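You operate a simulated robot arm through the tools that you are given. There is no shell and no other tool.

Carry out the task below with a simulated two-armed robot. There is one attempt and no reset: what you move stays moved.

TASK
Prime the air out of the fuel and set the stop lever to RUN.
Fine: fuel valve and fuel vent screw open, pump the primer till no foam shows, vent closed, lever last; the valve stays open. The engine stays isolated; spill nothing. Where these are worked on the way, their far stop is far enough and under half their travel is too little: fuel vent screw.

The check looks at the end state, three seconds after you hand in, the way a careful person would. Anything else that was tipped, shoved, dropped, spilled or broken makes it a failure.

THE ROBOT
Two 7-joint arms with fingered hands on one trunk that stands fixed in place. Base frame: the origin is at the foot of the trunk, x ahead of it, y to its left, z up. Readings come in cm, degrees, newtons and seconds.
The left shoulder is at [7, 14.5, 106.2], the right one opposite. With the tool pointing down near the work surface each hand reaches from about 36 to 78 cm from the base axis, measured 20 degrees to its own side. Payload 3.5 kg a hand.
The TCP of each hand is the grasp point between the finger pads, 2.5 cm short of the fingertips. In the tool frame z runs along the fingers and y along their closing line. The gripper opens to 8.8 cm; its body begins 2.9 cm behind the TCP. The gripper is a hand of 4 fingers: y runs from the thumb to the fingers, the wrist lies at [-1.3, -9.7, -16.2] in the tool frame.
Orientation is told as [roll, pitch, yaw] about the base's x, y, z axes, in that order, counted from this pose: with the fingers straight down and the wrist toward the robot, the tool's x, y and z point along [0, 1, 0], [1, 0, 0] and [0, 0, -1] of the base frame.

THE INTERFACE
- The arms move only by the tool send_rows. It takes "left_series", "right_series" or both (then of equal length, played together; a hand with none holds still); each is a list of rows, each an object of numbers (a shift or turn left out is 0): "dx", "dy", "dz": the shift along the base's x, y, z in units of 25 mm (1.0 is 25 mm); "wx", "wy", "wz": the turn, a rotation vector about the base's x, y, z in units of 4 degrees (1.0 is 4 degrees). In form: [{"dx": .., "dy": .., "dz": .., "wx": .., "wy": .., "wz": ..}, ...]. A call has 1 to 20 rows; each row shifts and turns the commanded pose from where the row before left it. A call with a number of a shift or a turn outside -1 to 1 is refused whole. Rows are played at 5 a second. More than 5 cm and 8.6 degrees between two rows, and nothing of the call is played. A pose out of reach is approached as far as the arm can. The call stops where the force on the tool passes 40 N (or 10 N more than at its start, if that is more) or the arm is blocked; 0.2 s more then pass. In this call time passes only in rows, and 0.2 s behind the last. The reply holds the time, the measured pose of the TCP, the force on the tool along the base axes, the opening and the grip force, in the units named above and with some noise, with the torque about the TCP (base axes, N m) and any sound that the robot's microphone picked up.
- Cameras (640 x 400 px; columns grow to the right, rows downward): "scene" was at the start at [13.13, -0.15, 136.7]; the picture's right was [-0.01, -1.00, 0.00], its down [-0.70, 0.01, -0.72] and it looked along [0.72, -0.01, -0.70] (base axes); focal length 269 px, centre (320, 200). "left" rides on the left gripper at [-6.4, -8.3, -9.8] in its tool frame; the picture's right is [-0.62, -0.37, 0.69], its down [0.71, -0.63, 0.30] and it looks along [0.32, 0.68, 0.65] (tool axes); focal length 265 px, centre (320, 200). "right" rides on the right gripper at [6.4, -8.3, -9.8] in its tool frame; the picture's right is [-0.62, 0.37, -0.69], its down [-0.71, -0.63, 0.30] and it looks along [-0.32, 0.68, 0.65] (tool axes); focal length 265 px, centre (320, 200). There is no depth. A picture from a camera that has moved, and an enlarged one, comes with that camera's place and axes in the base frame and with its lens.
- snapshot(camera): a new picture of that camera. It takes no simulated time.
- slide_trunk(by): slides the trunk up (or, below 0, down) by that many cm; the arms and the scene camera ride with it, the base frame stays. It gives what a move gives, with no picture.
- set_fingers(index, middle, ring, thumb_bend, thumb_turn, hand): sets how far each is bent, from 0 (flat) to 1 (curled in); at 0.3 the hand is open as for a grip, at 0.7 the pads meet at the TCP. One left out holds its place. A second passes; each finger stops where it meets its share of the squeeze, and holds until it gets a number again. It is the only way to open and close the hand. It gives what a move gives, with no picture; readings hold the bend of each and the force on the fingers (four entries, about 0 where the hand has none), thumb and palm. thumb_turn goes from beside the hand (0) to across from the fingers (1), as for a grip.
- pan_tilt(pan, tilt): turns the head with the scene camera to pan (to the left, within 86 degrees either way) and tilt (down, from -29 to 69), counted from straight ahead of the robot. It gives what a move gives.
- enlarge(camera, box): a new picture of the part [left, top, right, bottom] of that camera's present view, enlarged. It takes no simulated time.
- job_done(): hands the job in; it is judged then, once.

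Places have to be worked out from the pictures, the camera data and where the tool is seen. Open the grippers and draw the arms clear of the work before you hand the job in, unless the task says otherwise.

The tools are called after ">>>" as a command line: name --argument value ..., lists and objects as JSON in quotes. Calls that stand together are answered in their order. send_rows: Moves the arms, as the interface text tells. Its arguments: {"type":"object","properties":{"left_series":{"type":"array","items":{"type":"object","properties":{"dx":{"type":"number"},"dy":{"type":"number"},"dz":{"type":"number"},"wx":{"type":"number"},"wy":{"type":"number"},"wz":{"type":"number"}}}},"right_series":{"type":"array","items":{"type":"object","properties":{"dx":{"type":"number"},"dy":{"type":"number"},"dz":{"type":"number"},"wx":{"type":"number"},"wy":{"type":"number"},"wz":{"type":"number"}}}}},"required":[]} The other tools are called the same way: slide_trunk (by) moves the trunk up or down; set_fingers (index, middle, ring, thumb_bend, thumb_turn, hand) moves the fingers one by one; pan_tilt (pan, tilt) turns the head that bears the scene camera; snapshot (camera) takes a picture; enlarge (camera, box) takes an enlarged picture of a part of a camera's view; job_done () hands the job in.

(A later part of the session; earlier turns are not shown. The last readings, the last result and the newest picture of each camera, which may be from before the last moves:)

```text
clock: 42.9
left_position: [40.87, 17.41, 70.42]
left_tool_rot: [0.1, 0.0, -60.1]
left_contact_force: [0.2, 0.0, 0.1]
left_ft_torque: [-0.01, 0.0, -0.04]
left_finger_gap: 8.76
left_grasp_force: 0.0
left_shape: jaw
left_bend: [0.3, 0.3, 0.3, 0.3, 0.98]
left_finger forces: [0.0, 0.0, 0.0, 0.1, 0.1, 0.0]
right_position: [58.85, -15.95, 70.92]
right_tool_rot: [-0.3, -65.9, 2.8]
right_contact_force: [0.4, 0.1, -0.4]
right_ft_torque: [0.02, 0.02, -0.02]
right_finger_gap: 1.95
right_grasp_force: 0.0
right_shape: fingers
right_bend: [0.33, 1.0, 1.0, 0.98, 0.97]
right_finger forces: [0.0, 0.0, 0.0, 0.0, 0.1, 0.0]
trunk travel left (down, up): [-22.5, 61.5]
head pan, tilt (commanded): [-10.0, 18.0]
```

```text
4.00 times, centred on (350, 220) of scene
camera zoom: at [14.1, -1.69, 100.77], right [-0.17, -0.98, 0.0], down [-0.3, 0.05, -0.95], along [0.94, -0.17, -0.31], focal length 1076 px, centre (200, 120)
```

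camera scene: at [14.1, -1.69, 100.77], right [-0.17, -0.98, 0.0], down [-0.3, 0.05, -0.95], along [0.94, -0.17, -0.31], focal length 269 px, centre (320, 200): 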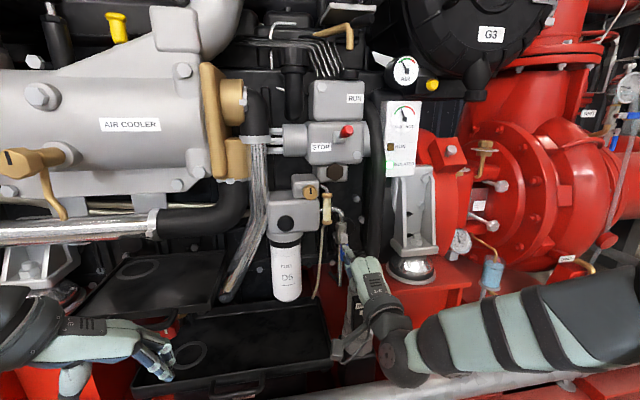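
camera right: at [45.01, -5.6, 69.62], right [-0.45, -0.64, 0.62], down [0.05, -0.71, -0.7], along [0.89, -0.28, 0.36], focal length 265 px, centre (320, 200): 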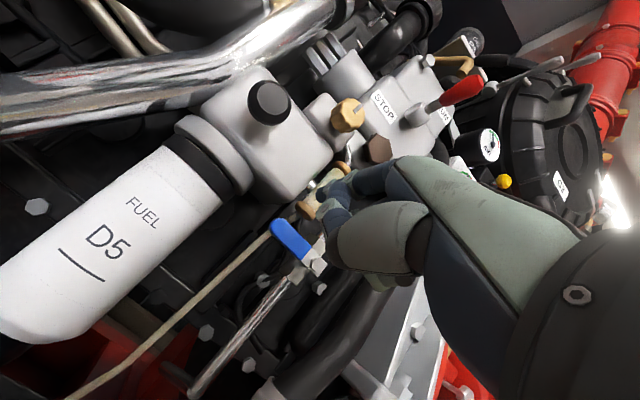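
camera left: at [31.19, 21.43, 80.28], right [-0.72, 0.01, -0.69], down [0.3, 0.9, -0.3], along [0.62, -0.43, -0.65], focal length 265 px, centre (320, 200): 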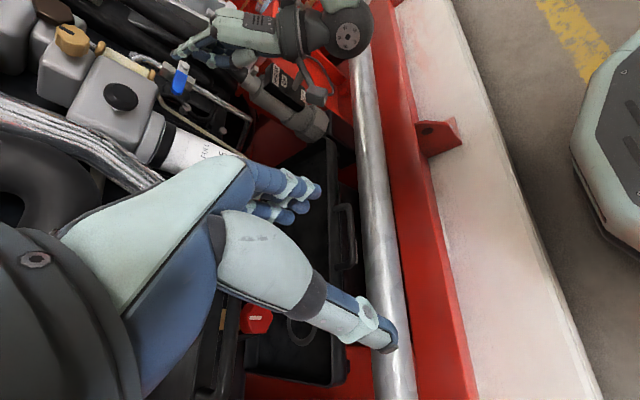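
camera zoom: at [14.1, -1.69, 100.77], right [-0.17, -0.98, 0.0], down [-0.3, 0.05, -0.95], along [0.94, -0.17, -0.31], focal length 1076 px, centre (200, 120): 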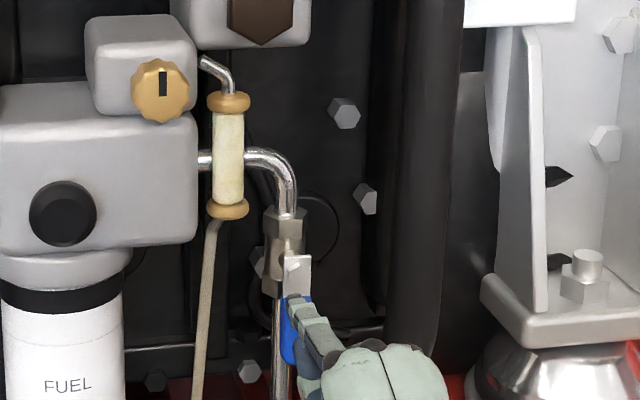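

The valve stays open. Next the vent screw: I raise the hand to a staging pose in front of the brass knob (TCP ≈(56,-9,86)), pitch to horizontal, and open the fingers.

>>> send_rows --right_series '[{"dx": -0.4, "dz": 0.3}, {"dy": 0.26, "dz": 0.54, "wy": -0.55, "wz": -0.06}, {"dy": 0.26, "dz": 0.54, "wy": -0.55, "wz": -0.06}, {"dy": 0.26, "dz": 0.54, "wy": -0.55, "wz": -0.06}, {"dy": 0.26, "dz": 0.54, "wy": -0.55, "wz": -0.06}, {"dy": 0.26, "dz": 0.54, "wy": -0.55, "wz": -0.06}, {"dy": 0.26, "dz": 0.54, "wy": -0.55, "wz": -0.06}, {"dy": 0.26, "dz": 0.54, "wy": -0.55, "wz": -0.06}, {"dy": 0.26, "dz": 0.54, "wy": -0.55, "wz": -0.06}, {"dy": 0.26, "dz": 0.54, "wy": -0.55, "wz": -0.06}, {"dy": 0.26, "dz": 0.54, "wy": -0.55, "wz": -0.06}, {"dy": 0.26, "dz": 0.54, "wy": -0.55, "wz": -0.06}]'

>>> set_fingers --hand "right" --index 0.4 --middle 0.4 --ring 0.4 --thumb_bend 0.4

>>> snapshot --camera "scene"

>>> snapshot --camera "right"

>>> enlarge --camera "scene" --box '[250, 160, 410, 260]'

```text
clock: 45.5
left_position: [40.84, 17.45, 70.44]
left_tool_rot: [-0.1, 0.0, -60.0]
left_contact_force: [-0.3, 0.2, 0.1]
left_ft_torque: [-0.03, 0.02, 0.0]
left_finger_gap: 8.76
left_grasp_force: 0.1
left_shape: jaw
left_bend: [0.3, 0.3, 0.3, 0.3, 0.98]
left_finger forces: [0.0, 0.1, 0.1, 0.0, 0.1, 0.0]
right_position: [57.87, -8.8, 86.58]
right_tool_rot: [-102.9, -89.4, 102.6]
right_contact_force: [-0.3, -0.6, -0.1]
right_ft_torque: [-0.01, 0.0, 0.01]
right_finger_gap: 1.91
right_grasp_force: 0.0
right_shape: fingers
right_bend: [0.33, 1.0, 1.0, 0.98, 0.97]
right_finger forces: [0.1, 0.0, 0.0, 0.0, 0.0, 0.0]
trunk travel left (down, up): [-22.5, 61.5]
head pan, tilt (commanded): [-10.0, 18.0]
```

```text
clock: 46.5
left_position: [40.89, 17.4, 70.46]
left_tool_rot: [0.1, 0.0, -59.9]
left_contact_force: [-0.1, 0.2, 0.5]
left_ft_torque: [0.01, 0.01, 0.0]
left_finger_gap: 8.74
left_grasp_force: 0.2
left_shape: jaw
left_bend: [0.3, 0.3, 0.3, 0.3, 0.98]
left_finger forces: [0.1, 0.1, 0.1, 0.0, 0.0, 0.0]
right_position: [57.92, -8.87, 86.57]
right_tool_rot: [-99.7, -89.5, 99.4]
right_contact_force: [0.2, 0.9, 0.0]
right_ft_torque: [0.0, 0.0, -0.01]
right_finger_gap: 6.35
right_grasp_force: 0.0
right_shape: fingers
right_bend: [0.4, 0.4, 0.4, 0.4, 0.97]
right_finger forces: [0.0, 0.0, 0.0, 0.0, 0.0, 0.1]
trunk travel left (down, up): [-22.5, 61.5]
head pan, tilt (commanded): [-10.0, 18.0]
```

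```text
taken
camera scene: at [14.12, -1.69, 100.77], right [-0.17, -0.98, 0.0], down [-0.3, 0.05, -0.95], along [0.94, -0.17, -0.31], focal length 269 px, centre (320, 200)
```

scene: 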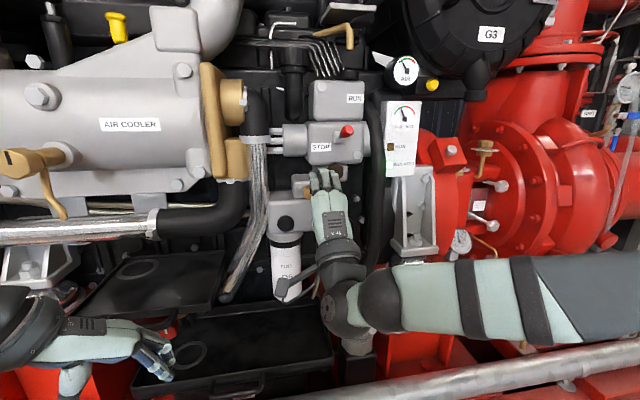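

```text
taken
camera right: at [48.36, -2.54, 78.2], right [-0.7, -0.61, 0.37], down [0.3, -0.72, -0.62], along [0.65, -0.32, 0.69], focal length 265 px, centre (320, 200)
```

right: 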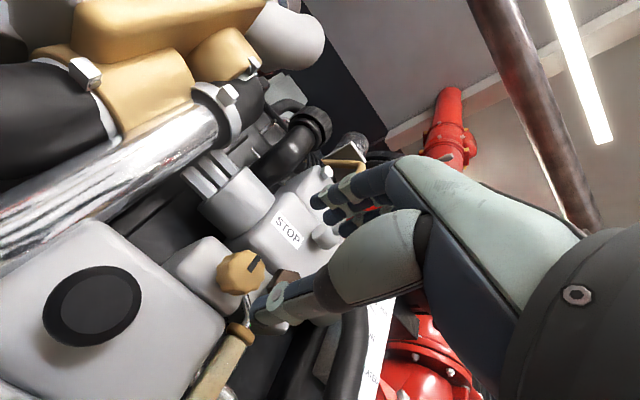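

```text
4.00 times, centred on (330, 210) of scene
camera zoom: at [14.12, -1.69, 100.77], right [-0.17, -0.98, 0.0], down [-0.3, 0.05, -0.95], along [0.94, -0.17, -0.31], focal length 1076 px, centre (280, 160)
```

zoom: 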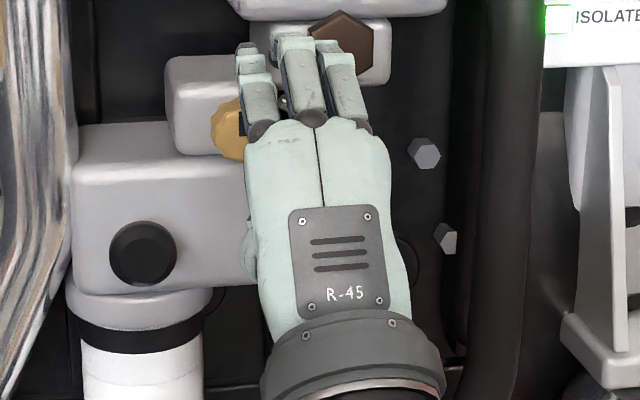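

Fingers open: index sits at tool x≈+0.5, middle ≈−1.6, thumb ≈+0.3, so a thumb–index–middle tripod suits the knob. I'll roll the hand toward the palm-left posture (start of the opening stroke) while still short of the knob.

>>> send_rows --right_series '[{"wx": 1}, {"wx": 1}, {"wx": 1}, {"wx": 1}, {"wx": 1}, {"wx": 1}, {"wx": 1}, {"wx": 1}, {"wx": 1}, {"wx": 1}, {"wx": 1}, {"wx": 1}, {"wx": 1}, {"wx": 1}, {"wx": 1}]'

>>> snapshot --camera "scene"

>>> snapshot --camera "right"

```text
clock: 49.7
left_position: [40.81, 17.46, 70.48]
left_tool_rot: [-0.1, 0.0, -60.0]
left_contact_force: [0.4, -0.2, 0.0]
left_ft_torque: [-0.01, 0.02, 0.0]
left_finger_gap: 8.75
left_grasp_force: 0.1
left_shape: jaw
left_bend: [0.3, 0.3, 0.3, 0.3, 0.98]
left_finger forces: [0.0, 0.0, 0.0, 0.0, 0.0, 0.0]
right_position: [58.0, -8.78, 86.5]
right_tool_rot: [89.8, -30.7, -90.2]
right_contact_force: [-0.4, 0.6, -1.2]
right_ft_torque: [0.04, -0.03, -0.01]
right_finger_gap: 6.33
right_grasp_force: 0.0
right_shape: fingers
right_bend: [0.4, 0.4, 0.4, 0.4, 0.97]
right_finger forces: [0.0, 0.1, 0.0, 0.0, 0.0, 0.0]
trunk travel left (down, up): [-22.5, 61.5]
head pan, tilt (commanded): [-10.0, 18.0]
```

```text
taken
camera scene: at [14.12, -1.68, 100.77], right [-0.17, -0.98, 0.0], down [-0.3, 0.05, -0.95], along [0.94, -0.17, -0.31], focal length 269 px, centre (320, 200)
```

scene: 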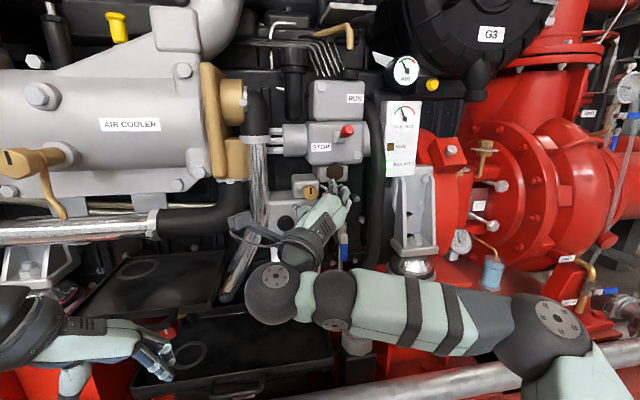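

```text
taken
camera right: at [48.38, 1.59, 87.87], right [-0.7, -0.63, -0.34], down [0.3, 0.18, -0.94], along [0.65, -0.76, 0.07], focal length 265 px, centre (320, 200)
```

right: 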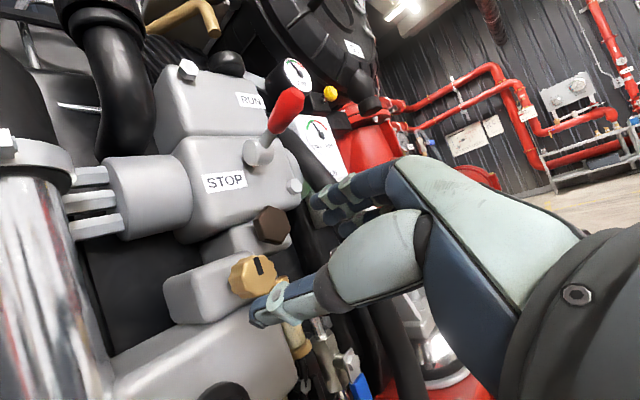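

Roll of +60° works fine. Continue to +100°.

>>> send_rows --right_series '[{"wx": 1}, {"wx": 1}, {"wx": 1}, {"wx": 1}, {"wx": 1}, {"wx": 1}, {"wx": 1}, {"wx": 1}, {"wx": 1}, {"wx": 1}]'

>>> snapshot --camera "scene"

>>> snapshot --camera "right"

>>> enlarge --camera "scene" --box '[250, 150, 410, 250]'

```text
clock: 51.9
left_position: [40.87, 17.43, 70.33]
left_tool_rot: [-0.2, 0.0, -60.1]
left_contact_force: [-0.4, -0.3, 0.1]
left_ft_torque: [0.02, 0.01, -0.03]
left_finger_gap: 8.78
left_grasp_force: 0.1
left_shape: jaw
left_bend: [0.3, 0.3, 0.3, 0.3, 0.98]
left_finger forces: [0.0, 0.0, 0.0, 0.1, 0.0, 0.1]
right_position: [59.66, -11.59, 85.98]
right_tool_rot: [89.8, 9.5, -90.1]
right_contact_force: [-0.9, 0.7, 0.3]
right_ft_torque: [-0.01, 0.01, 0.0]
right_finger_gap: 6.35
right_grasp_force: 0.0
right_shape: fingers
right_bend: [0.4, 0.4, 0.4, 0.4, 0.97]
right_finger forces: [0.0, 0.2, 0.0, 0.0, 0.1, 0.0]
right hand out of reach, approached as far as the arm can: row 6, 7, 8, 9, 10
trunk travel left (down, up): [-22.5, 61.5]
head pan, tilt (commanded): [-10.0, 18.0]
```

```text
taken
camera scene: at [14.12, -1.69, 100.77], right [-0.17, -0.98, 0.0], down [-0.3, 0.05, -0.95], along [0.94, -0.17, -0.31], focal length 269 px, centre (320, 200)
```

scene: 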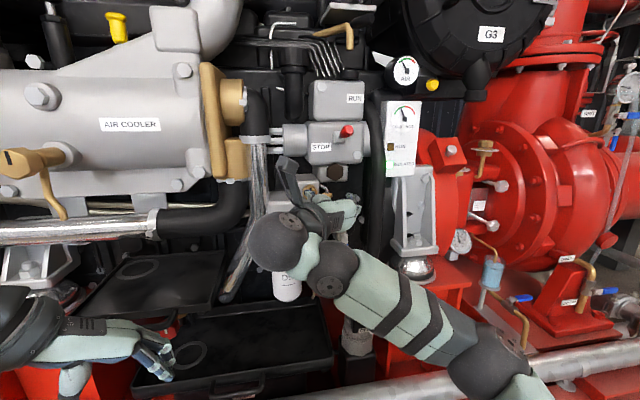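

```text
taken
camera right: at [50.07, -4.5, 93.65], right [-0.7, -0.26, -0.67], down [0.3, 0.74, -0.6], along [0.65, -0.62, -0.43], focal length 265 px, centre (320, 200)
```

right: 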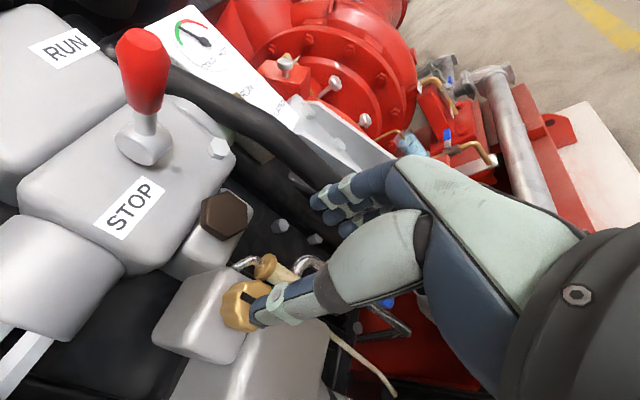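

```text
4.00 times, centred on (330, 200) of scene
camera zoom: at [14.12, -1.69, 100.77], right [-0.17, -0.98, 0.0], down [-0.3, 0.05, -0.95], along [0.94, -0.17, -0.31], focal length 1076 px, centre (280, 200)
```

zoom: 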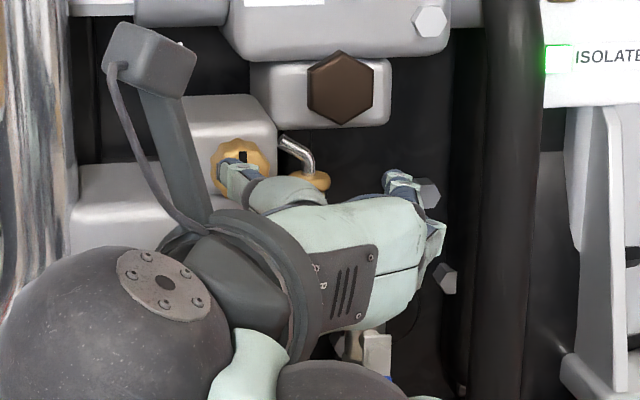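

Past ~80° the arm runs out, so I'll use the range from about +72° downward. Rolling back to +72° and re-centring in front of the knob.

>>> send_rows --right_series '[{"wx": -1, "dx": -0.2, "dy": 0.18, "dz": 0.04}, {"wx": -1, "dx": -0.2, "dy": 0.18, "dz": 0.04}, {"wx": -1, "dx": -0.2, "dy": 0.18, "dz": 0.04}, {"wx": -1, "dy": 0.18, "dz": 0.04}, {"wx": -1, "dy": 0.18, "dz": 0.04}, {"wx": -1, "dy": 0.17, "dz": 0.04}, {"wx": -1, "dy": 0.17, "dz": 0.04}]'

>>> snapshot --camera "right"

>>> enlarge --camera "scene" --box '[250, 150, 410, 250]'

```text
clock: 53.5
left_position: [40.91, 17.5, 70.44]
left_tool_rot: [0.1, 0.0, -60.0]
left_contact_force: [-0.3, 0.0, -0.9]
left_ft_torque: [-0.02, -0.01, -0.01]
left_finger_gap: 8.76
left_grasp_force: 0.0
left_shape: jaw
left_bend: [0.3, 0.3, 0.3, 0.3, 0.98]
left_finger forces: [0.0, 0.0, 0.0, 0.0, 0.0, 0.1]
right_position: [58.37, -9.0, 86.57]
right_tool_rot: [89.8, -18.6, -90.1]
right_contact_force: [0.5, 0.2, -0.8]
right_ft_torque: [-0.03, -0.01, 0.01]
right_finger_gap: 6.36
right_grasp_force: 0.1
right_shape: fingers
right_bend: [0.4, 0.4, 0.4, 0.4, 0.97]
right_finger forces: [0.1, 0.0, 0.1, 0.0, 0.0, 0.0]
right hand out of reach, approached as far as the arm can: row 2
trunk travel left (down, up): [-22.5, 61.5]
head pan, tilt (commanded): [-10.0, 18.0]
```

```text
taken
camera right: at [48.87, 0.98, 90.06], right [-0.7, -0.55, -0.47], down [0.3, 0.37, -0.88], along [0.65, -0.75, -0.09], focal length 265 px, centre (320, 200)
```

right: 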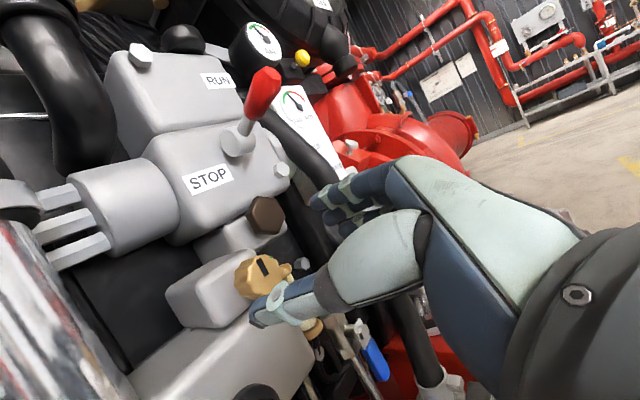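

```text
4.00 times, centred on (330, 200) of scene
camera zoom: at [14.11, -1.69, 100.77], right [-0.17, -0.98, 0.0], down [-0.3, 0.05, -0.95], along [0.94, -0.17, -0.31], focal length 1076 px, centre (280, 200)
```

zoom: 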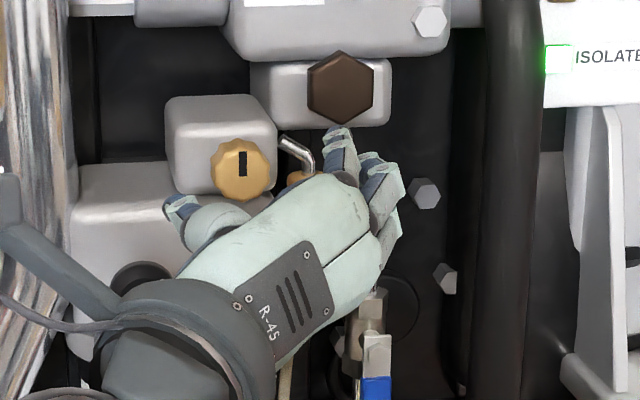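

Geometry checks out (knob seen at its predicted pixel). I advance to TCP x≈63.3 with the open fingers straddling the knob.

>>> send_rows --right_series '[{"dx": 0.4, "dy": 0.1, "dz": 0.05}, {"dx": 0.4, "dy": 0.1}, {"dx": 0.4}, {"dx": 0.4}, {"dx": 0.38}]'

>>> snapshot --camera "right"

>>> enlarge --camera "scene" --box '[270, 160, 366, 220]'

```text
clock: 54.7
left_position: [40.97, 17.48, 70.44]
left_tool_rot: [-0.1, 0.0, -60.0]
left_contact_force: [0.7, 0.2, 0.7]
left_ft_torque: [0.01, 0.03, 0.02]
left_finger_gap: 8.75
left_grasp_force: 0.0
left_shape: jaw
left_bend: [0.3, 0.3, 0.3, 0.3, 0.98]
left_finger forces: [0.0, 0.2, 0.0, 0.0, 0.0, 0.0]
right_position: [63.4, -8.42, 86.65]
right_tool_rot: [89.8, -18.7, -90.1]
right_contact_force: [-0.5, -0.1, 0.0]
right_ft_torque: [-0.03, 0.0, 0.02]
right_finger_gap: 6.33
right_grasp_force: 0.1
right_shape: fingers
right_bend: [0.4, 0.4, 0.4, 0.4, 0.97]
right_finger forces: [0.1, 0.1, 0.1, 0.0, 0.0, 0.0]
trunk travel left (down, up): [-22.5, 61.5]
head pan, tilt (commanded): [-10.0, 18.0]
```

```text
taken
camera right: at [53.83, 1.45, 90.15], right [-0.7, -0.54, -0.47], down [0.3, 0.37, -0.88], along [0.65, -0.75, -0.09], focal length 265 px, centre (320, 200)
```

right: 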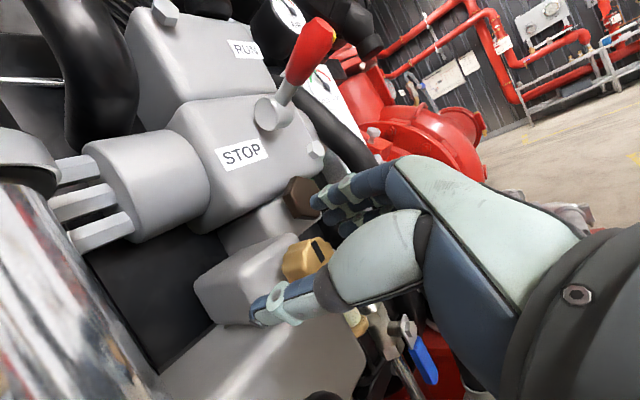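

```text
6.67 times, centred on (318, 190) of scene
camera zoom: at [14.12, -1.69, 100.77], right [-0.17, -0.98, 0.0], down [-0.3, 0.05, -0.95], along [0.94, -0.17, -0.31], focal length 1794 px, centre (333, 267)
```

zoom: 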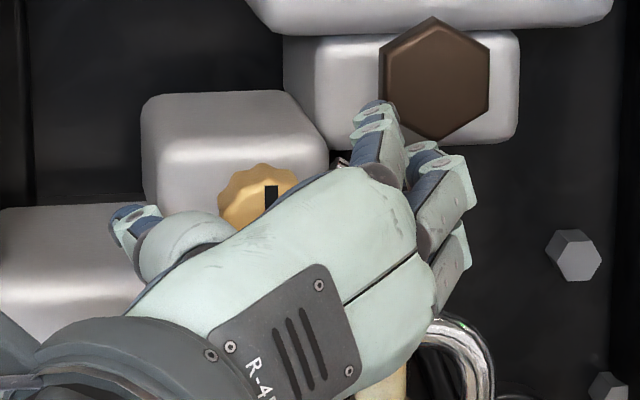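

The knob (index mark vertical) is between thumb and index/middle. Closing the tripod grip.

>>> set_fingers --hand "right" --index 0.75 --middle 0.75 --thumb_bend 0.75

>>> snapshot --camera "right"

>>> enlarge --camera "scene" --box '[270, 160, 366, 220]'

```text
clock: 55.7
left_position: [40.95, 17.43, 70.55]
left_tool_rot: [0.0, 0.3, -60.0]
left_contact_force: [-0.2, -0.9, 0.1]
left_ft_torque: [-0.02, 0.0, 0.01]
left_finger_gap: 8.75
left_grasp_force: 0.1
left_shape: jaw
left_bend: [0.3, 0.3, 0.3, 0.3, 0.98]
left_finger forces: [0.1, 0.0, 0.0, 0.0, 0.1, 0.0]
right_position: [63.37, -8.78, 86.7]
right_tool_rot: [89.8, -18.5, -90.3]
right_contact_force: [8.6, -8.5, 9.7]
right_ft_torque: [-0.07, -0.2, -0.13]
right_finger_gap: 0.0
right_grasp_force: 8.7
right_shape: fingers
right_bend: [0.74, 0.62, 0.4, 0.73, 0.96]
right_finger forces: [7.7, 9.3, 0.0, 0.1, 0.0, 0.0]
trunk travel left (down, up): [-22.5, 61.5]
head pan, tilt (commanded): [-10.0, 18.0]
```

```text
taken
camera right: at [53.85, 1.22, 90.21], right [-0.7, -0.54, -0.47], down [0.3, 0.37, -0.88], along [0.65, -0.75, -0.09], focal length 265 px, centre (320, 200)
```

right: 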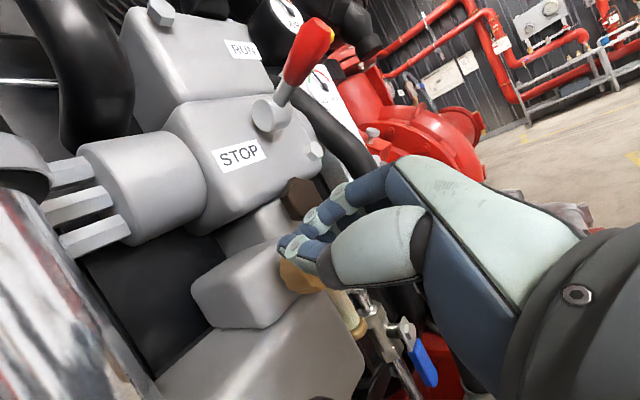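

```text
6.67 times, centred on (318, 190) of scene
camera zoom: at [14.13, -1.83, 100.78], right [-0.17, -0.98, 0.0], down [-0.3, 0.06, -0.95], along [0.94, -0.17, -0.31], focal length 1794 px, centre (333, 267)
```

zoom: 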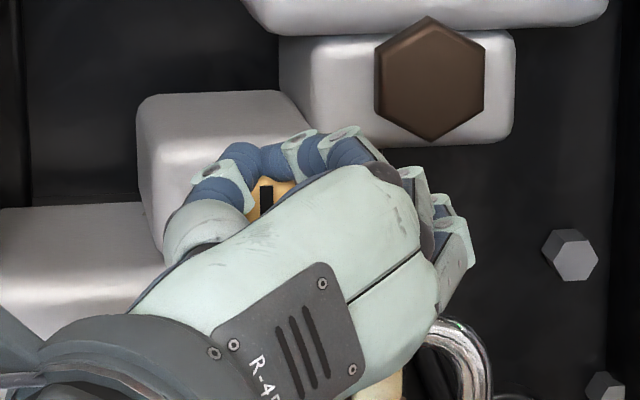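

Thumb and index closed just above the knob rather than around it; the pinch line is ~1 cm too high. I open, shift the hand down ~1 cm, and check.

>>> set_fingers --hand "right" --index 0.45 --middle 0.45 --thumb_bend 0.45

>>> send_rows --right_series '[{"dz": -0.2, "dy": 0.0}, {"dz": -0.2}]'

>>> snapshot --camera "right"

>>> enlarge --camera "scene" --box '[270, 160, 366, 220]'

```text
clock: 56.7
left_position: [40.74, 17.41, 70.42]
left_tool_rot: [-0.1, -0.1, -60.0]
left_contact_force: [0.2, -0.6, 0.0]
left_ft_torque: [0.0, 0.01, 0.01]
left_finger_gap: 8.76
left_grasp_force: 0.0
left_shape: jaw
left_bend: [0.3, 0.3, 0.3, 0.3, 0.98]
left_finger forces: [0.0, 0.1, 0.1, 0.0, 0.0, 0.1]
right_position: [63.43, -8.5, 86.51]
right_tool_rot: [89.8, -18.7, -90.1]
right_contact_force: [0.1, 0.5, -0.1]
right_ft_torque: [0.0, 0.0, 0.01]
right_finger_gap: 5.21
right_grasp_force: 0.0
right_shape: fingers
right_bend: [0.45, 0.45, 0.4, 0.45, 0.97]
right_finger forces: [0.0, 0.0, 0.0, 0.1, 0.0, 0.0]
trunk travel left (down, up): [-22.5, 61.5]
head pan, tilt (commanded): [-10.0, 18.0]
```

```text
clock: 57.3
left_position: [40.92, 17.49, 70.45]
left_tool_rot: [0.0, 0.0, -60.0]
left_contact_force: [-0.1, 0.1, -0.2]
left_ft_torque: [-0.01, 0.01, 0.01]
left_finger_gap: 8.8
left_grasp_force: 0.1
left_shape: jaw
left_bend: [0.3, 0.3, 0.3, 0.3, 0.98]
left_finger forces: [0.0, 0.0, 0.1, 0.1, 0.0, 0.0]
right_position: [63.34, -8.41, 85.58]
right_tool_rot: [89.8, -18.6, -90.1]
right_contact_force: [-0.2, 0.3, -0.6]
right_ft_torque: [-0.02, -0.03, 0.01]
right_finger_gap: 5.2
right_grasp_force: 0.0
right_shape: fingers
right_bend: [0.45, 0.45, 0.4, 0.45, 0.97]
right_finger forces: [0.1, 0.1, 0.0, 0.1, 0.0, 0.1]
trunk travel left (down, up): [-22.5, 61.5]
head pan, tilt (commanded): [-10.0, 18.0]
```

```text
taken
camera right: at [53.81, 1.44, 89.19], right [-0.7, -0.54, -0.47], down [0.3, 0.37, -0.88], along [0.65, -0.75, -0.09], focal length 265 px, centre (320, 200)
```

right: 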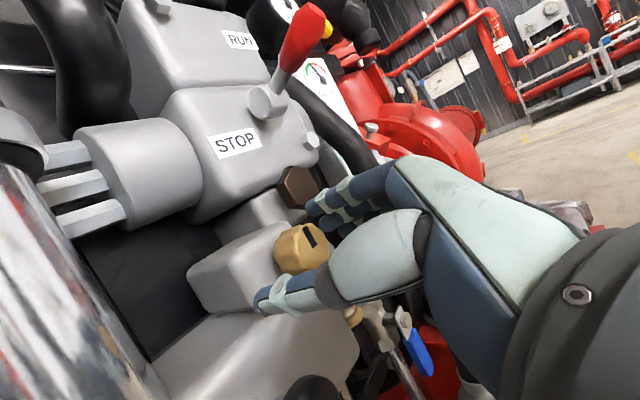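

```text
6.67 times, centred on (318, 190) of scene
camera zoom: at [14.12, -1.69, 100.77], right [-0.17, -0.98, 0.0], down [-0.3, 0.05, -0.95], along [0.94, -0.17, -0.31], focal length 1794 px, centre (333, 267)
```

zoom: 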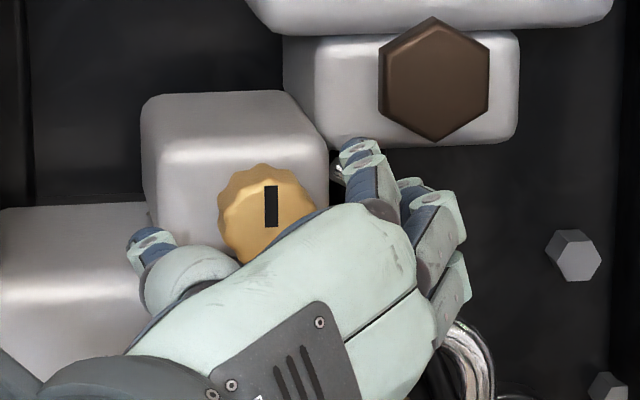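

Still ~0.7 cm high for the pinch line; lower a bit more and pinch with index, middle and thumb.

>>> send_rows --right_series '[{"dz": -0.26, "dy": -0.06}]'

>>> set_fingers --hand "right" --index 0.8 --middle 0.5 --thumb_bend 0.8

>>> snapshot --camera "right"

>>> enlarge --camera "scene" --box '[270, 160, 366, 220]'

```text
clock: 57.7
left_position: [40.88, 17.5, 70.41]
left_tool_rot: [0.0, 0.0, -60.0]
left_contact_force: [0.3, 0.2, -0.9]
left_ft_torque: [-0.02, 0.0, 0.01]
left_finger_gap: 8.76
left_grasp_force: 0.0
left_shape: jaw
left_bend: [0.3, 0.3, 0.3, 0.3, 0.98]
left_finger forces: [0.1, 0.0, 0.0, 0.0, 0.0, 0.1]
right_position: [63.38, -8.64, 84.96]
right_tool_rot: [89.8, -18.6, -90.1]
right_contact_force: [-0.1, 0.1, -1.4]
right_ft_torque: [-0.03, 0.01, -0.01]
right_finger_gap: 5.22
right_grasp_force: 0.1
right_shape: fingers
right_bend: [0.45, 0.45, 0.4, 0.45, 0.97]
right_finger forces: [0.0, 0.0, 0.0, 0.0, 0.0, 0.0]
trunk travel left (down, up): [-22.5, 61.5]
head pan, tilt (commanded): [-10.0, 18.0]
```

```text
clock: 58.7
left_position: [40.94, 17.44, 70.36]
left_tool_rot: [0.0, 0.0, -60.0]
left_contact_force: [-0.7, 0.4, -0.2]
left_ft_torque: [-0.01, 0.02, 0.0]
left_finger_gap: 8.75
left_grasp_force: 0.1
left_shape: jaw
left_bend: [0.3, 0.3, 0.3, 0.3, 0.98]
left_finger forces: [0.0, 0.0, 0.1, 0.1, 0.0, 0.0]
right_position: [63.37, -8.53, 84.84]
right_tool_rot: [89.6, -18.6, -90.0]
right_contact_force: [1.4, 2.2, -3.0]
right_ft_torque: [0.01, 0.07, 0.01]
right_finger_gap: 1.94
right_grasp_force: 13.7
right_shape: fingers
right_bend: [0.56, 0.5, 0.4, 0.65, 0.97]
right_finger forces: [11.7, 0.0, 0.0, 0.0, 14.7, 0.0]
trunk travel left (down, up): [-22.5, 61.5]
head pan, tilt (commanded): [-10.0, 18.0]
```

```text
taken
camera right: at [53.9, 1.35, 88.43], right [-0.7, -0.55, -0.47], down [0.3, 0.37, -0.88], along [0.65, -0.75, -0.09], focal length 265 px, centre (320, 200)
```

right: 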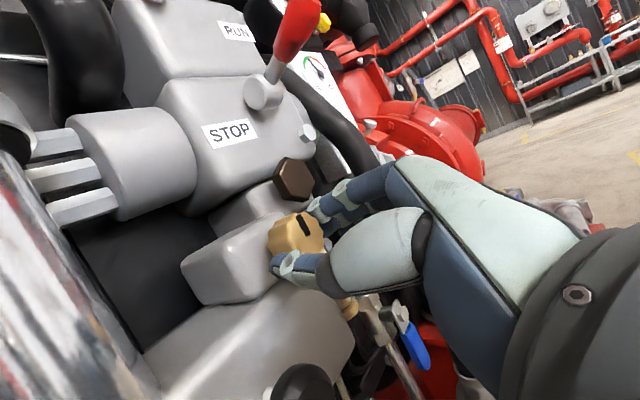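

```text
6.67 times, centred on (318, 190) of scene
camera zoom: at [14.19, -1.65, 100.76], right [-0.17, -0.98, 0.0], down [-0.31, 0.05, -0.95], along [0.94, -0.17, -0.31], focal length 1794 px, centre (333, 267)
```

zoom: 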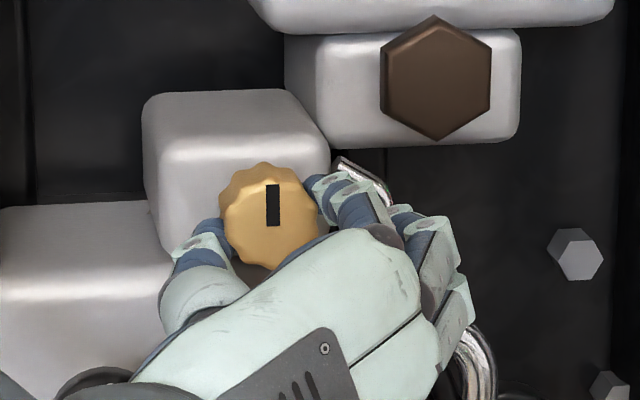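

Solid pinch now: index 11.7 N, thumb 14.7 N, with the knob centre ~1.5 cm above the TCP. I'll turn counter-clockwise (rotation about −x) with the hand following the knob's axis, first 20° to check that the mark follows.

>>> send_rows --right_series '[{"wx": -1, "dy": -0.0436, "dz": 0.0}, {"wx": -1, "dy": -0.0435, "dz": 0.002}, {"wx": -1, "dy": -0.043, "dz": 0.006}, {"wx": -1, "dy": -0.0428, "dz": 0.008}, {"wx": -1, "dy": -0.042, "dz": 0.012}]'

>>> enlarge --camera "scene" --box '[270, 160, 366, 220]'

```text
clock: 59.9
left_position: [40.91, 17.45, 70.35]
left_tool_rot: [-0.1, 0.0, -60.0]
left_contact_force: [-0.2, 0.0, 0.5]
left_ft_torque: [0.01, 0.03, 0.01]
left_finger_gap: 8.78
left_grasp_force: 0.1
left_shape: jaw
left_bend: [0.3, 0.3, 0.3, 0.3, 0.98]
left_finger forces: [0.0, 0.0, 0.1, 0.0, 0.0, 0.1]
right_position: [63.38, -9.0, 85.07]
right_tool_rot: [89.6, -38.9, -90.1]
right_contact_force: [1.8, 5.4, -7.3]
right_ft_torque: [0.04, 0.15, 0.04]
right_finger_gap: 1.94
right_grasp_force: 15.0
right_shape: fingers
right_bend: [0.57, 0.5, 0.4, 0.65, 0.94]
right_finger forces: [11.0, 0.1, 0.1, 0.1, 17.8, 0.0]
trunk travel left (down, up): [-22.5, 61.5]
head pan, tilt (commanded): [-10.0, 18.0]
```

```text
6.67 times, centred on (318, 190) of scene
camera zoom: at [14.25, -1.62, 100.75], right [-0.17, -0.98, 0.0], down [-0.31, 0.05, -0.95], along [0.94, -0.17, -0.31], focal length 1794 px, centre (333, 267)
```

zoom: 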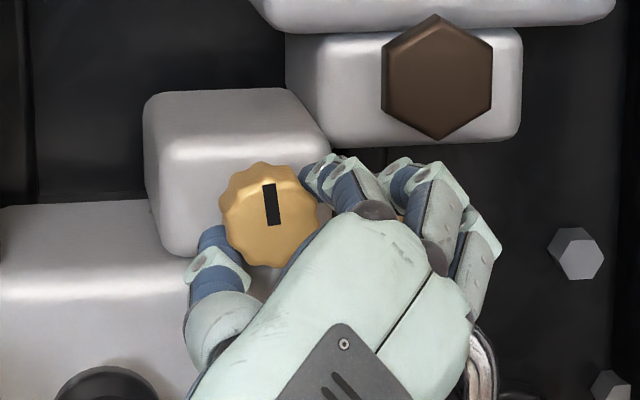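

The mark has begun to turn counter-clockwise (less than the hand so far, taking up compliance). Continue 20° more.

>>> send_rows --right_series '[{"wx": -1, "dy": -0.041, "dz": 0.014}, {"wx": -1, "dy": -0.04, "dz": 0.017}, {"wx": -1, "dy": -0.0385, "dz": 0.02}, {"wx": -1, "dy": -0.037, "dz": 0.023}, {"wx": -1, "dy": -0.0355, "dz": 0.025}]'

>>> enlarge --camera "scene" --box '[270, 160, 366, 220]'

>>> snapshot --camera "right"

```text
clock: 61.1
left_position: [40.94, 17.54, 70.44]
left_tool_rot: [-0.1, 0.0, -60.0]
left_contact_force: [0.8, 0.9, -0.4]
left_ft_torque: [-0.03, 0.02, 0.03]
left_finger_gap: 8.74
left_grasp_force: 0.2
left_shape: jaw
left_bend: [0.3, 0.3, 0.3, 0.3, 0.98]
left_finger forces: [0.0, 0.1, 0.0, 0.0, 0.0, 0.1]
right_position: [63.35, -9.49, 85.18]
right_tool_rot: [89.7, -58.7, -89.9]
right_contact_force: [-0.3, 8.4, -7.4]
right_ft_torque: [-0.02, 0.18, 0.17]
right_finger_gap: 1.91
right_grasp_force: 14.3
right_shape: fingers
right_bend: [0.59, 0.5, 0.4, 0.64, 0.94]
right_finger forces: [8.3, 0.1, 0.1, 0.0, 19.3, 0.0]
trunk travel left (down, up): [-22.5, 61.5]
head pan, tilt (commanded): [-10.0, 18.0]
```

```text
6.67 times, centred on (318, 190) of scene
camera zoom: at [14.22, -1.55, 100.76], right [-0.17, -0.98, 0.0], down [-0.31, 0.05, -0.95], along [0.94, -0.17, -0.31], focal length 1794 px, centre (333, 267)
```

zoom: 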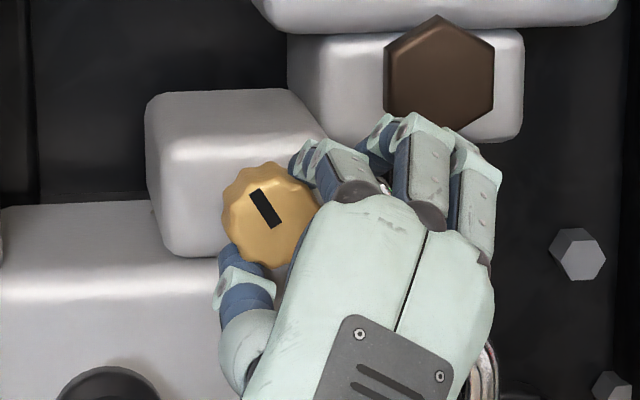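

```text
taken
camera right: at [53.89, 0.33, 81.5], right [-0.7, -0.72, 0.0], down [0.3, -0.29, -0.91], along [0.65, -0.63, 0.42], focal length 265 px, centre (320, 200)
```

right: 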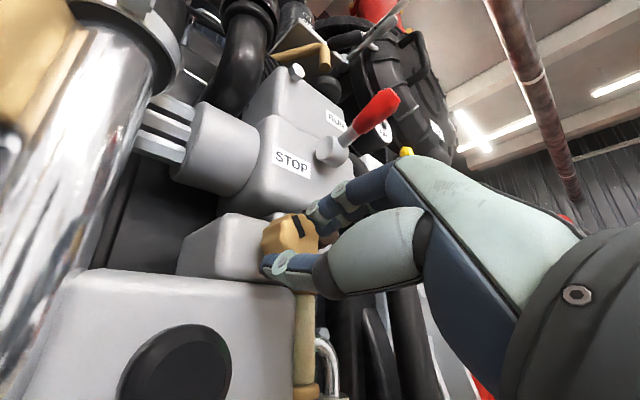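

The knob follows (mark ~30° counter-clockwise). I continue 40° more, trimming the path slightly to relieve the side load.

>>> send_rows --right_series '[{"wx": -1, "dy": -0.018, "dz": 0.018}, {"wx": -1, "dy": -0.017, "dz": 0.019}, {"wx": -1, "dy": -0.016, "dz": 0.02}, {"wx": -1, "dy": -0.014, "dz": 0.022}, {"wx": -1, "dy": -0.012, "dz": 0.024}, {"wx": -1, "dy": -0.01, "dz": 0.025}, {"wx": -1, "dy": -0.008, "dz": 0.026}, {"wx": -1, "dy": -0.006, "dz": 0.027}, {"wx": -1, "dy": -0.004, "dz": 0.028}, {"wx": -1, "dy": -0.002, "dz": 0.028}]'

>>> enlarge --camera "scene" --box '[270, 160, 366, 220]'

>>> snapshot --camera "scene"

```text
clock: 63.3
left_position: [40.96, 17.52, 70.44]
left_tool_rot: [-0.1, 0.0, -60.0]
left_contact_force: [-0.5, -0.2, -0.8]
left_ft_torque: [0.02, 0.01, 0.01]
left_finger_gap: 8.77
left_grasp_force: 0.1
left_shape: jaw
left_bend: [0.3, 0.3, 0.3, 0.3, 0.98]
left_finger forces: [0.1, 0.0, 0.0, 0.0, 0.0, 0.0]
right_position: [63.38, -9.82, 85.8]
right_tool_rot: [-90.1, -81.3, 90.0]
right_contact_force: [-0.3, 5.7, -6.4]
right_ft_torque: [-0.03, 0.14, 0.08]
right_finger_gap: 1.85
right_grasp_force: 11.2
right_shape: fingers
right_bend: [0.59, 0.5, 0.4, 0.65, 0.93]
right_finger forces: [8.7, 0.0, 0.1, 0.0, 14.2, 0.0]
trunk travel left (down, up): [-22.5, 61.5]
head pan, tilt (commanded): [-10.0, 18.0]
```

```text
6.67 times, centred on (318, 190) of scene
camera zoom: at [14.23, -1.61, 100.75], right [-0.17, -0.98, 0.0], down [-0.31, 0.05, -0.95], along [0.94, -0.17, -0.31], focal length 1794 px, centre (333, 267)
```

zoom: 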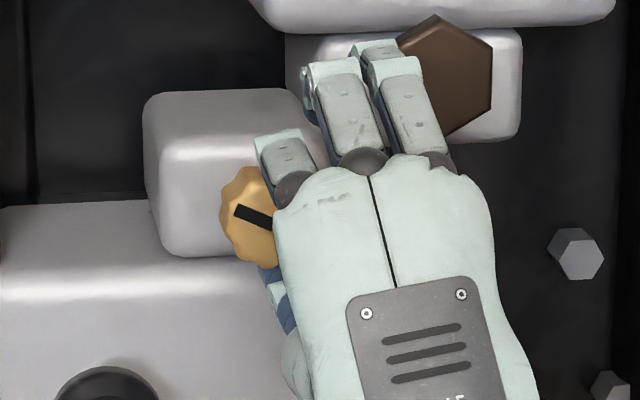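

```text
taken
camera scene: at [14.23, -1.61, 100.75], right [-0.17, -0.98, 0.0], down [-0.31, 0.05, -0.95], along [0.94, -0.17, -0.31], focal length 269 px, centre (320, 200)
```

scene: 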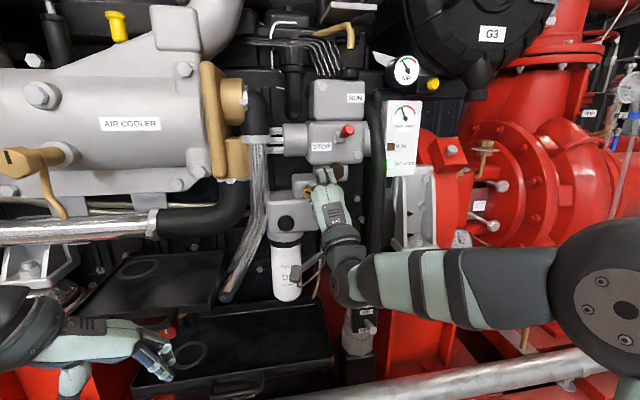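

Mark is ~70° round now. Continue another 28° if the arm allows.

>>> send_rows --right_series '[{"wx": -1, "dy": 0.004, "dz": 0.03}, {"wx": -1, "dy": 0.008, "dz": 0.03}, {"wx": -1, "dy": 0.012, "dz": 0.03}, {"wx": -1, "dy": 0.014, "dz": 0.03}, {"wx": -1, "dy": 0.016, "dz": 0.03}, {"wx": -1, "dy": 0.018, "dz": 0.03}, {"wx": -1, "dy": 0.02, "dz": 0.03}]'

>>> enlarge --camera "scene" --box '[270, 160, 366, 220]'

>>> snapshot --camera "scene"

```text
clock: 64.9
left_position: [40.86, 17.5, 70.4]
left_tool_rot: [-0.1, 0.0, -60.1]
left_contact_force: [-0.2, 1.0, 0.3]
left_ft_torque: [0.02, 0.01, 0.0]
left_finger_gap: 8.76
left_grasp_force: 0.1
left_shape: jaw
left_bend: [0.3, 0.3, 0.3, 0.3, 0.98]
left_finger forces: [0.1, 0.1, 0.0, 0.0, 0.1, 0.0]
right_position: [63.18, -10.75, 87.7]
right_tool_rot: [-92.1, -55.2, 91.2]
right_contact_force: [-0.2, 0.1, 0.1]
right_ft_torque: [0.01, -0.02, 0.0]
right_finger_gap: 0.0
right_grasp_force: 0.1
right_shape: fingers
right_bend: [0.71, 0.5, 0.4, 0.75, 0.97]
right_finger forces: [0.1, 0.0, 0.0, 0.0, 0.1, 0.1]
trunk travel left (down, up): [-22.5, 61.5]
head pan, tilt (commanded): [-10.0, 18.0]
```

```text
6.67 times, centred on (318, 190) of scene
camera zoom: at [14.17, -1.69, 100.78], right [-0.17, -0.98, 0.0], down [-0.3, 0.05, -0.95], along [0.94, -0.17, -0.31], focal length 1794 px, centre (333, 267)
```

zoom: 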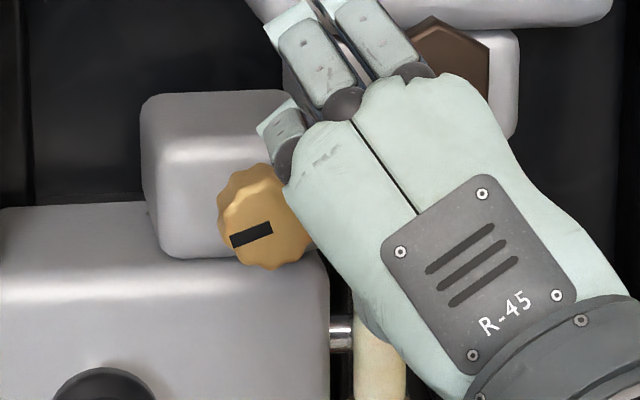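

```text
taken
camera scene: at [14.17, -1.69, 100.78], right [-0.17, -0.98, 0.0], down [-0.3, 0.05, -0.95], along [0.94, -0.17, -0.31], focal length 269 px, centre (320, 200)
```

scene: 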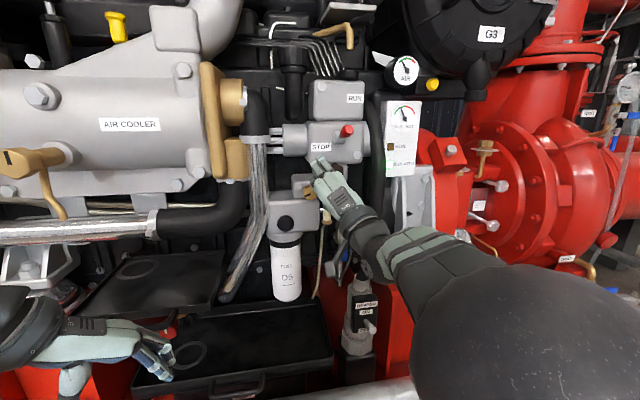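

The pinch slipped off at the end, but the knob has turned ~105°. I'll back off, and see the knob clearly before re-gripping for the next stroke.

>>> send_rows --right_series '[{"dx": -0.5}, {"dx": -0.5}, {"dx": -0.5}]'

>>> set_fingers --hand "right" --index 0.45 --middle 0.45 --thumb_bend 0.45

>>> enlarge --camera "scene" --box '[270, 160, 366, 220]'

```text
clock: 65.7
left_position: [40.8, 17.44, 70.44]
left_tool_rot: [-0.1, -0.1, -60.1]
left_contact_force: [0.4, 0.9, 0.0]
left_ft_torque: [0.0, 0.04, -0.02]
left_finger_gap: 8.76
left_grasp_force: 0.0
left_shape: jaw
left_bend: [0.3, 0.3, 0.3, 0.3, 0.98]
left_finger forces: [0.0, 0.1, 0.1, 0.0, 0.1, 0.1]
right_position: [59.72, -10.84, 86.59]
right_tool_rot: [-90.1, -54.7, 89.2]
right_contact_force: [0.1, 0.1, -0.6]
right_ft_torque: [0.01, -0.05, -0.01]
right_finger_gap: 0.03
right_grasp_force: 0.0
right_shape: fingers
right_bend: [0.71, 0.5, 0.4, 0.75, 0.97]
right_finger forces: [0.0, 0.0, 0.1, 0.0, 0.0, 0.0]
trunk travel left (down, up): [-22.5, 61.5]
head pan, tilt (commanded): [-10.0, 18.0]
```

```text
clock: 66.7
left_position: [40.88, 17.45, 70.42]
left_tool_rot: [0.0, 0.1, -60.0]
left_contact_force: [-0.7, -0.1, -0.8]
left_ft_torque: [-0.01, -0.01, 0.0]
left_finger_gap: 8.77
left_grasp_force: 0.1
left_shape: jaw
left_bend: [0.3, 0.3, 0.3, 0.3, 0.98]
left_finger forces: [0.0, 0.1, 0.0, 0.0, 0.0, 0.0]
right_position: [59.44, -10.48, 86.74]
right_tool_rot: [-90.6, -54.7, 89.8]
right_contact_force: [-0.1, 0.4, -0.5]
right_ft_torque: [0.0, -0.03, -0.02]
right_finger_gap: 5.22
right_grasp_force: 0.1
right_shape: fingers
right_bend: [0.45, 0.45, 0.4, 0.45, 0.97]
right_finger forces: [0.0, 0.0, 0.0, 0.0, 0.0, 0.0]
trunk travel left (down, up): [-22.5, 61.5]
head pan, tilt (commanded): [-10.0, 18.0]
```

```text
6.67 times, centred on (318, 190) of scene
camera zoom: at [14.12, -1.69, 100.77], right [-0.17, -0.98, 0.0], down [-0.3, 0.05, -0.95], along [0.94, -0.17, -0.31], focal length 1794 px, centre (333, 267)
```

zoom: 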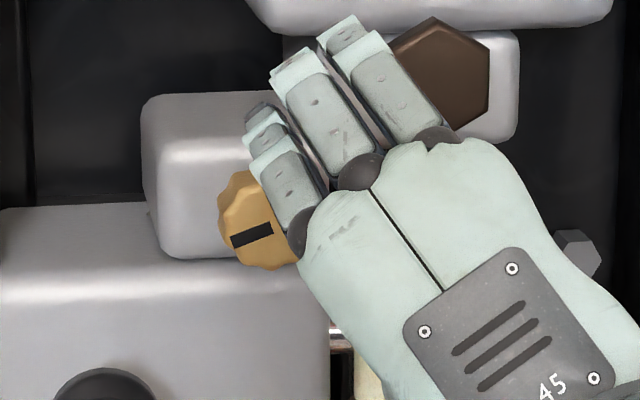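

Knob mark is ~108° from its start. Now I roll the hand back toward +72° at a safe distance.

>>> send_rows --right_series '[{"dx": -0.5}, {"wx": 1, "dx": -0.1, "dy": 0.04, "dz": -0.03}, {"wx": 1, "dx": -0.1, "dy": 0.04, "dz": -0.03}, {"wx": 1, "dx": -0.05, "dy": 0.04, "dz": -0.03}, {"wx": 1, "dy": 0.04, "dz": -0.03}, {"wx": 1, "dy": 0.04, "dz": -0.03}, {"wx": 1, "dy": 0.04, "dz": -0.03}, {"wx": 1, "dy": 0.04, "dz": -0.03}, {"wx": 1, "dy": 0.04, "dz": -0.03}, {"wx": 1, "dy": 0.04, "dz": -0.03}, {"wx": 1, "dy": 0.04, "dz": -0.03}, {"wx": 1, "dy": 0.04, "dz": -0.03}, {"wx": 1, "dy": 0.04, "dz": -0.03}, {"wx": 1, "dy": 0.04, "dz": -0.03}]'

>>> send_rows --right_series '[{"wx": 1, "dy": 0.03, "dz": -0.03}, {"wx": 1, "dy": 0.03, "dz": -0.03}, {"wx": 1, "dy": 0.03, "dz": -0.03}, {"wx": 1, "dy": 0.03, "dz": -0.03}, {"wx": 1, "dz": -0.03}, {"wx": 1, "dz": -0.03}, {"wx": 1, "dz": -0.03}, {"wx": 1}, {"wx": 1}, {"wx": 1}, {"wx": 1}, {"wx": 1}, {"wx": 1}]'

>>> enlarge --camera "scene" --box '[270, 160, 366, 220]'

>>> snapshot --camera "scene"

```text
clock: 69.7
left_position: [40.85, 17.46, 70.44]
left_tool_rot: [-0.1, 0.0, -60.0]
left_contact_force: [0.3, -0.3, 0.0]
left_ft_torque: [0.01, 0.0, 0.02]
left_finger_gap: 8.76
left_grasp_force: 0.0
left_shape: jaw
left_bend: [0.3, 0.3, 0.3, 0.3, 0.98]
left_finger forces: [0.1, 0.0, 0.0, 0.0, 0.1, 0.0]
right_position: [57.69, -8.42, 85.51]
right_tool_rot: [90.1, -74.6, -90.4]
right_contact_force: [0.0, 0.2, -0.6]
right_ft_torque: [-0.03, -0.01, -0.01]
right_finger_gap: 5.22
right_grasp_force: 0.0
right_shape: fingers
right_bend: [0.45, 0.45, 0.4, 0.45, 0.97]
right_finger forces: [0.1, 0.0, 0.0, 0.1, 0.0, 0.0]
trunk travel left (down, up): [-22.5, 61.5]
head pan, tilt (commanded): [-10.0, 18.0]
```

```text
clock: 72.5
left_position: [40.9, 17.53, 70.42]
left_tool_rot: [-0.1, 0.0, -60.0]
left_contact_force: [-0.3, 0.1, -0.2]
left_ft_torque: [0.0, 0.02, 0.0]
left_finger_gap: 8.74
left_grasp_force: 0.0
left_shape: jaw
left_bend: [0.3, 0.3, 0.3, 0.3, 0.98]
left_finger forces: [0.0, 0.0, 0.1, 0.0, 0.0, 0.0]
right_position: [57.75, -8.09, 84.76]
right_tool_rot: [89.8, -22.5, -90.3]
right_contact_force: [-0.2, -0.2, -0.2]
right_ft_torque: [-0.02, 0.0, -0.01]
right_finger_gap: 5.22
right_grasp_force: 0.1
right_shape: fingers
right_bend: [0.45, 0.45, 0.4, 0.45, 0.97]
right_finger forces: [0.0, 0.1, 0.1, 0.1, 0.0, 0.0]
trunk travel left (down, up): [-22.5, 61.5]
head pan, tilt (commanded): [-10.0, 18.0]
```

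```text
6.67 times, centred on (318, 190) of scene
camera zoom: at [14.12, -1.68, 100.77], right [-0.17, -0.98, 0.0], down [-0.3, 0.05, -0.95], along [0.94, -0.17, -0.31], focal length 1794 px, centre (333, 267)
```

zoom: 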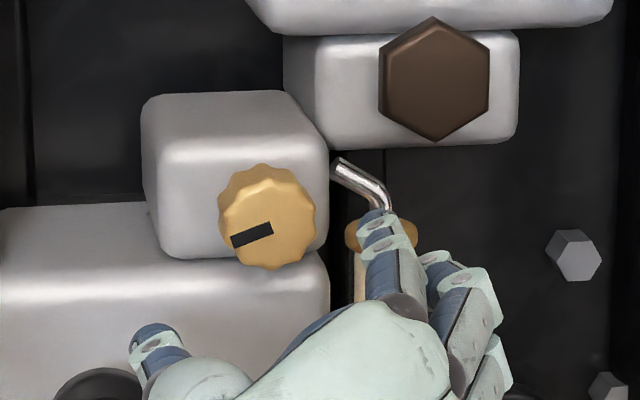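

```text
taken
camera scene: at [14.12, -1.68, 100.77], right [-0.17, -0.98, 0.0], down [-0.3, 0.05, -0.95], along [0.94, -0.17, -0.31], focal length 269 px, centre (320, 200)
```

scene: 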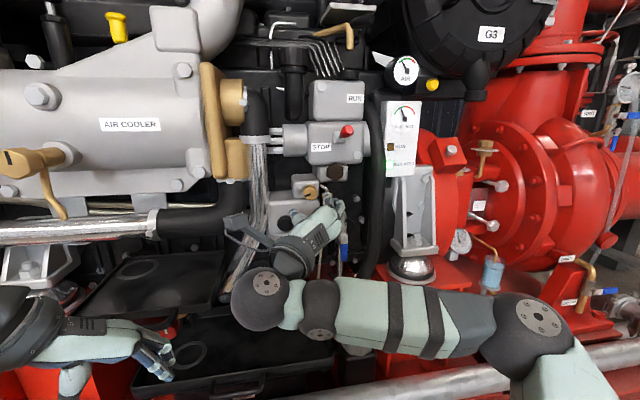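

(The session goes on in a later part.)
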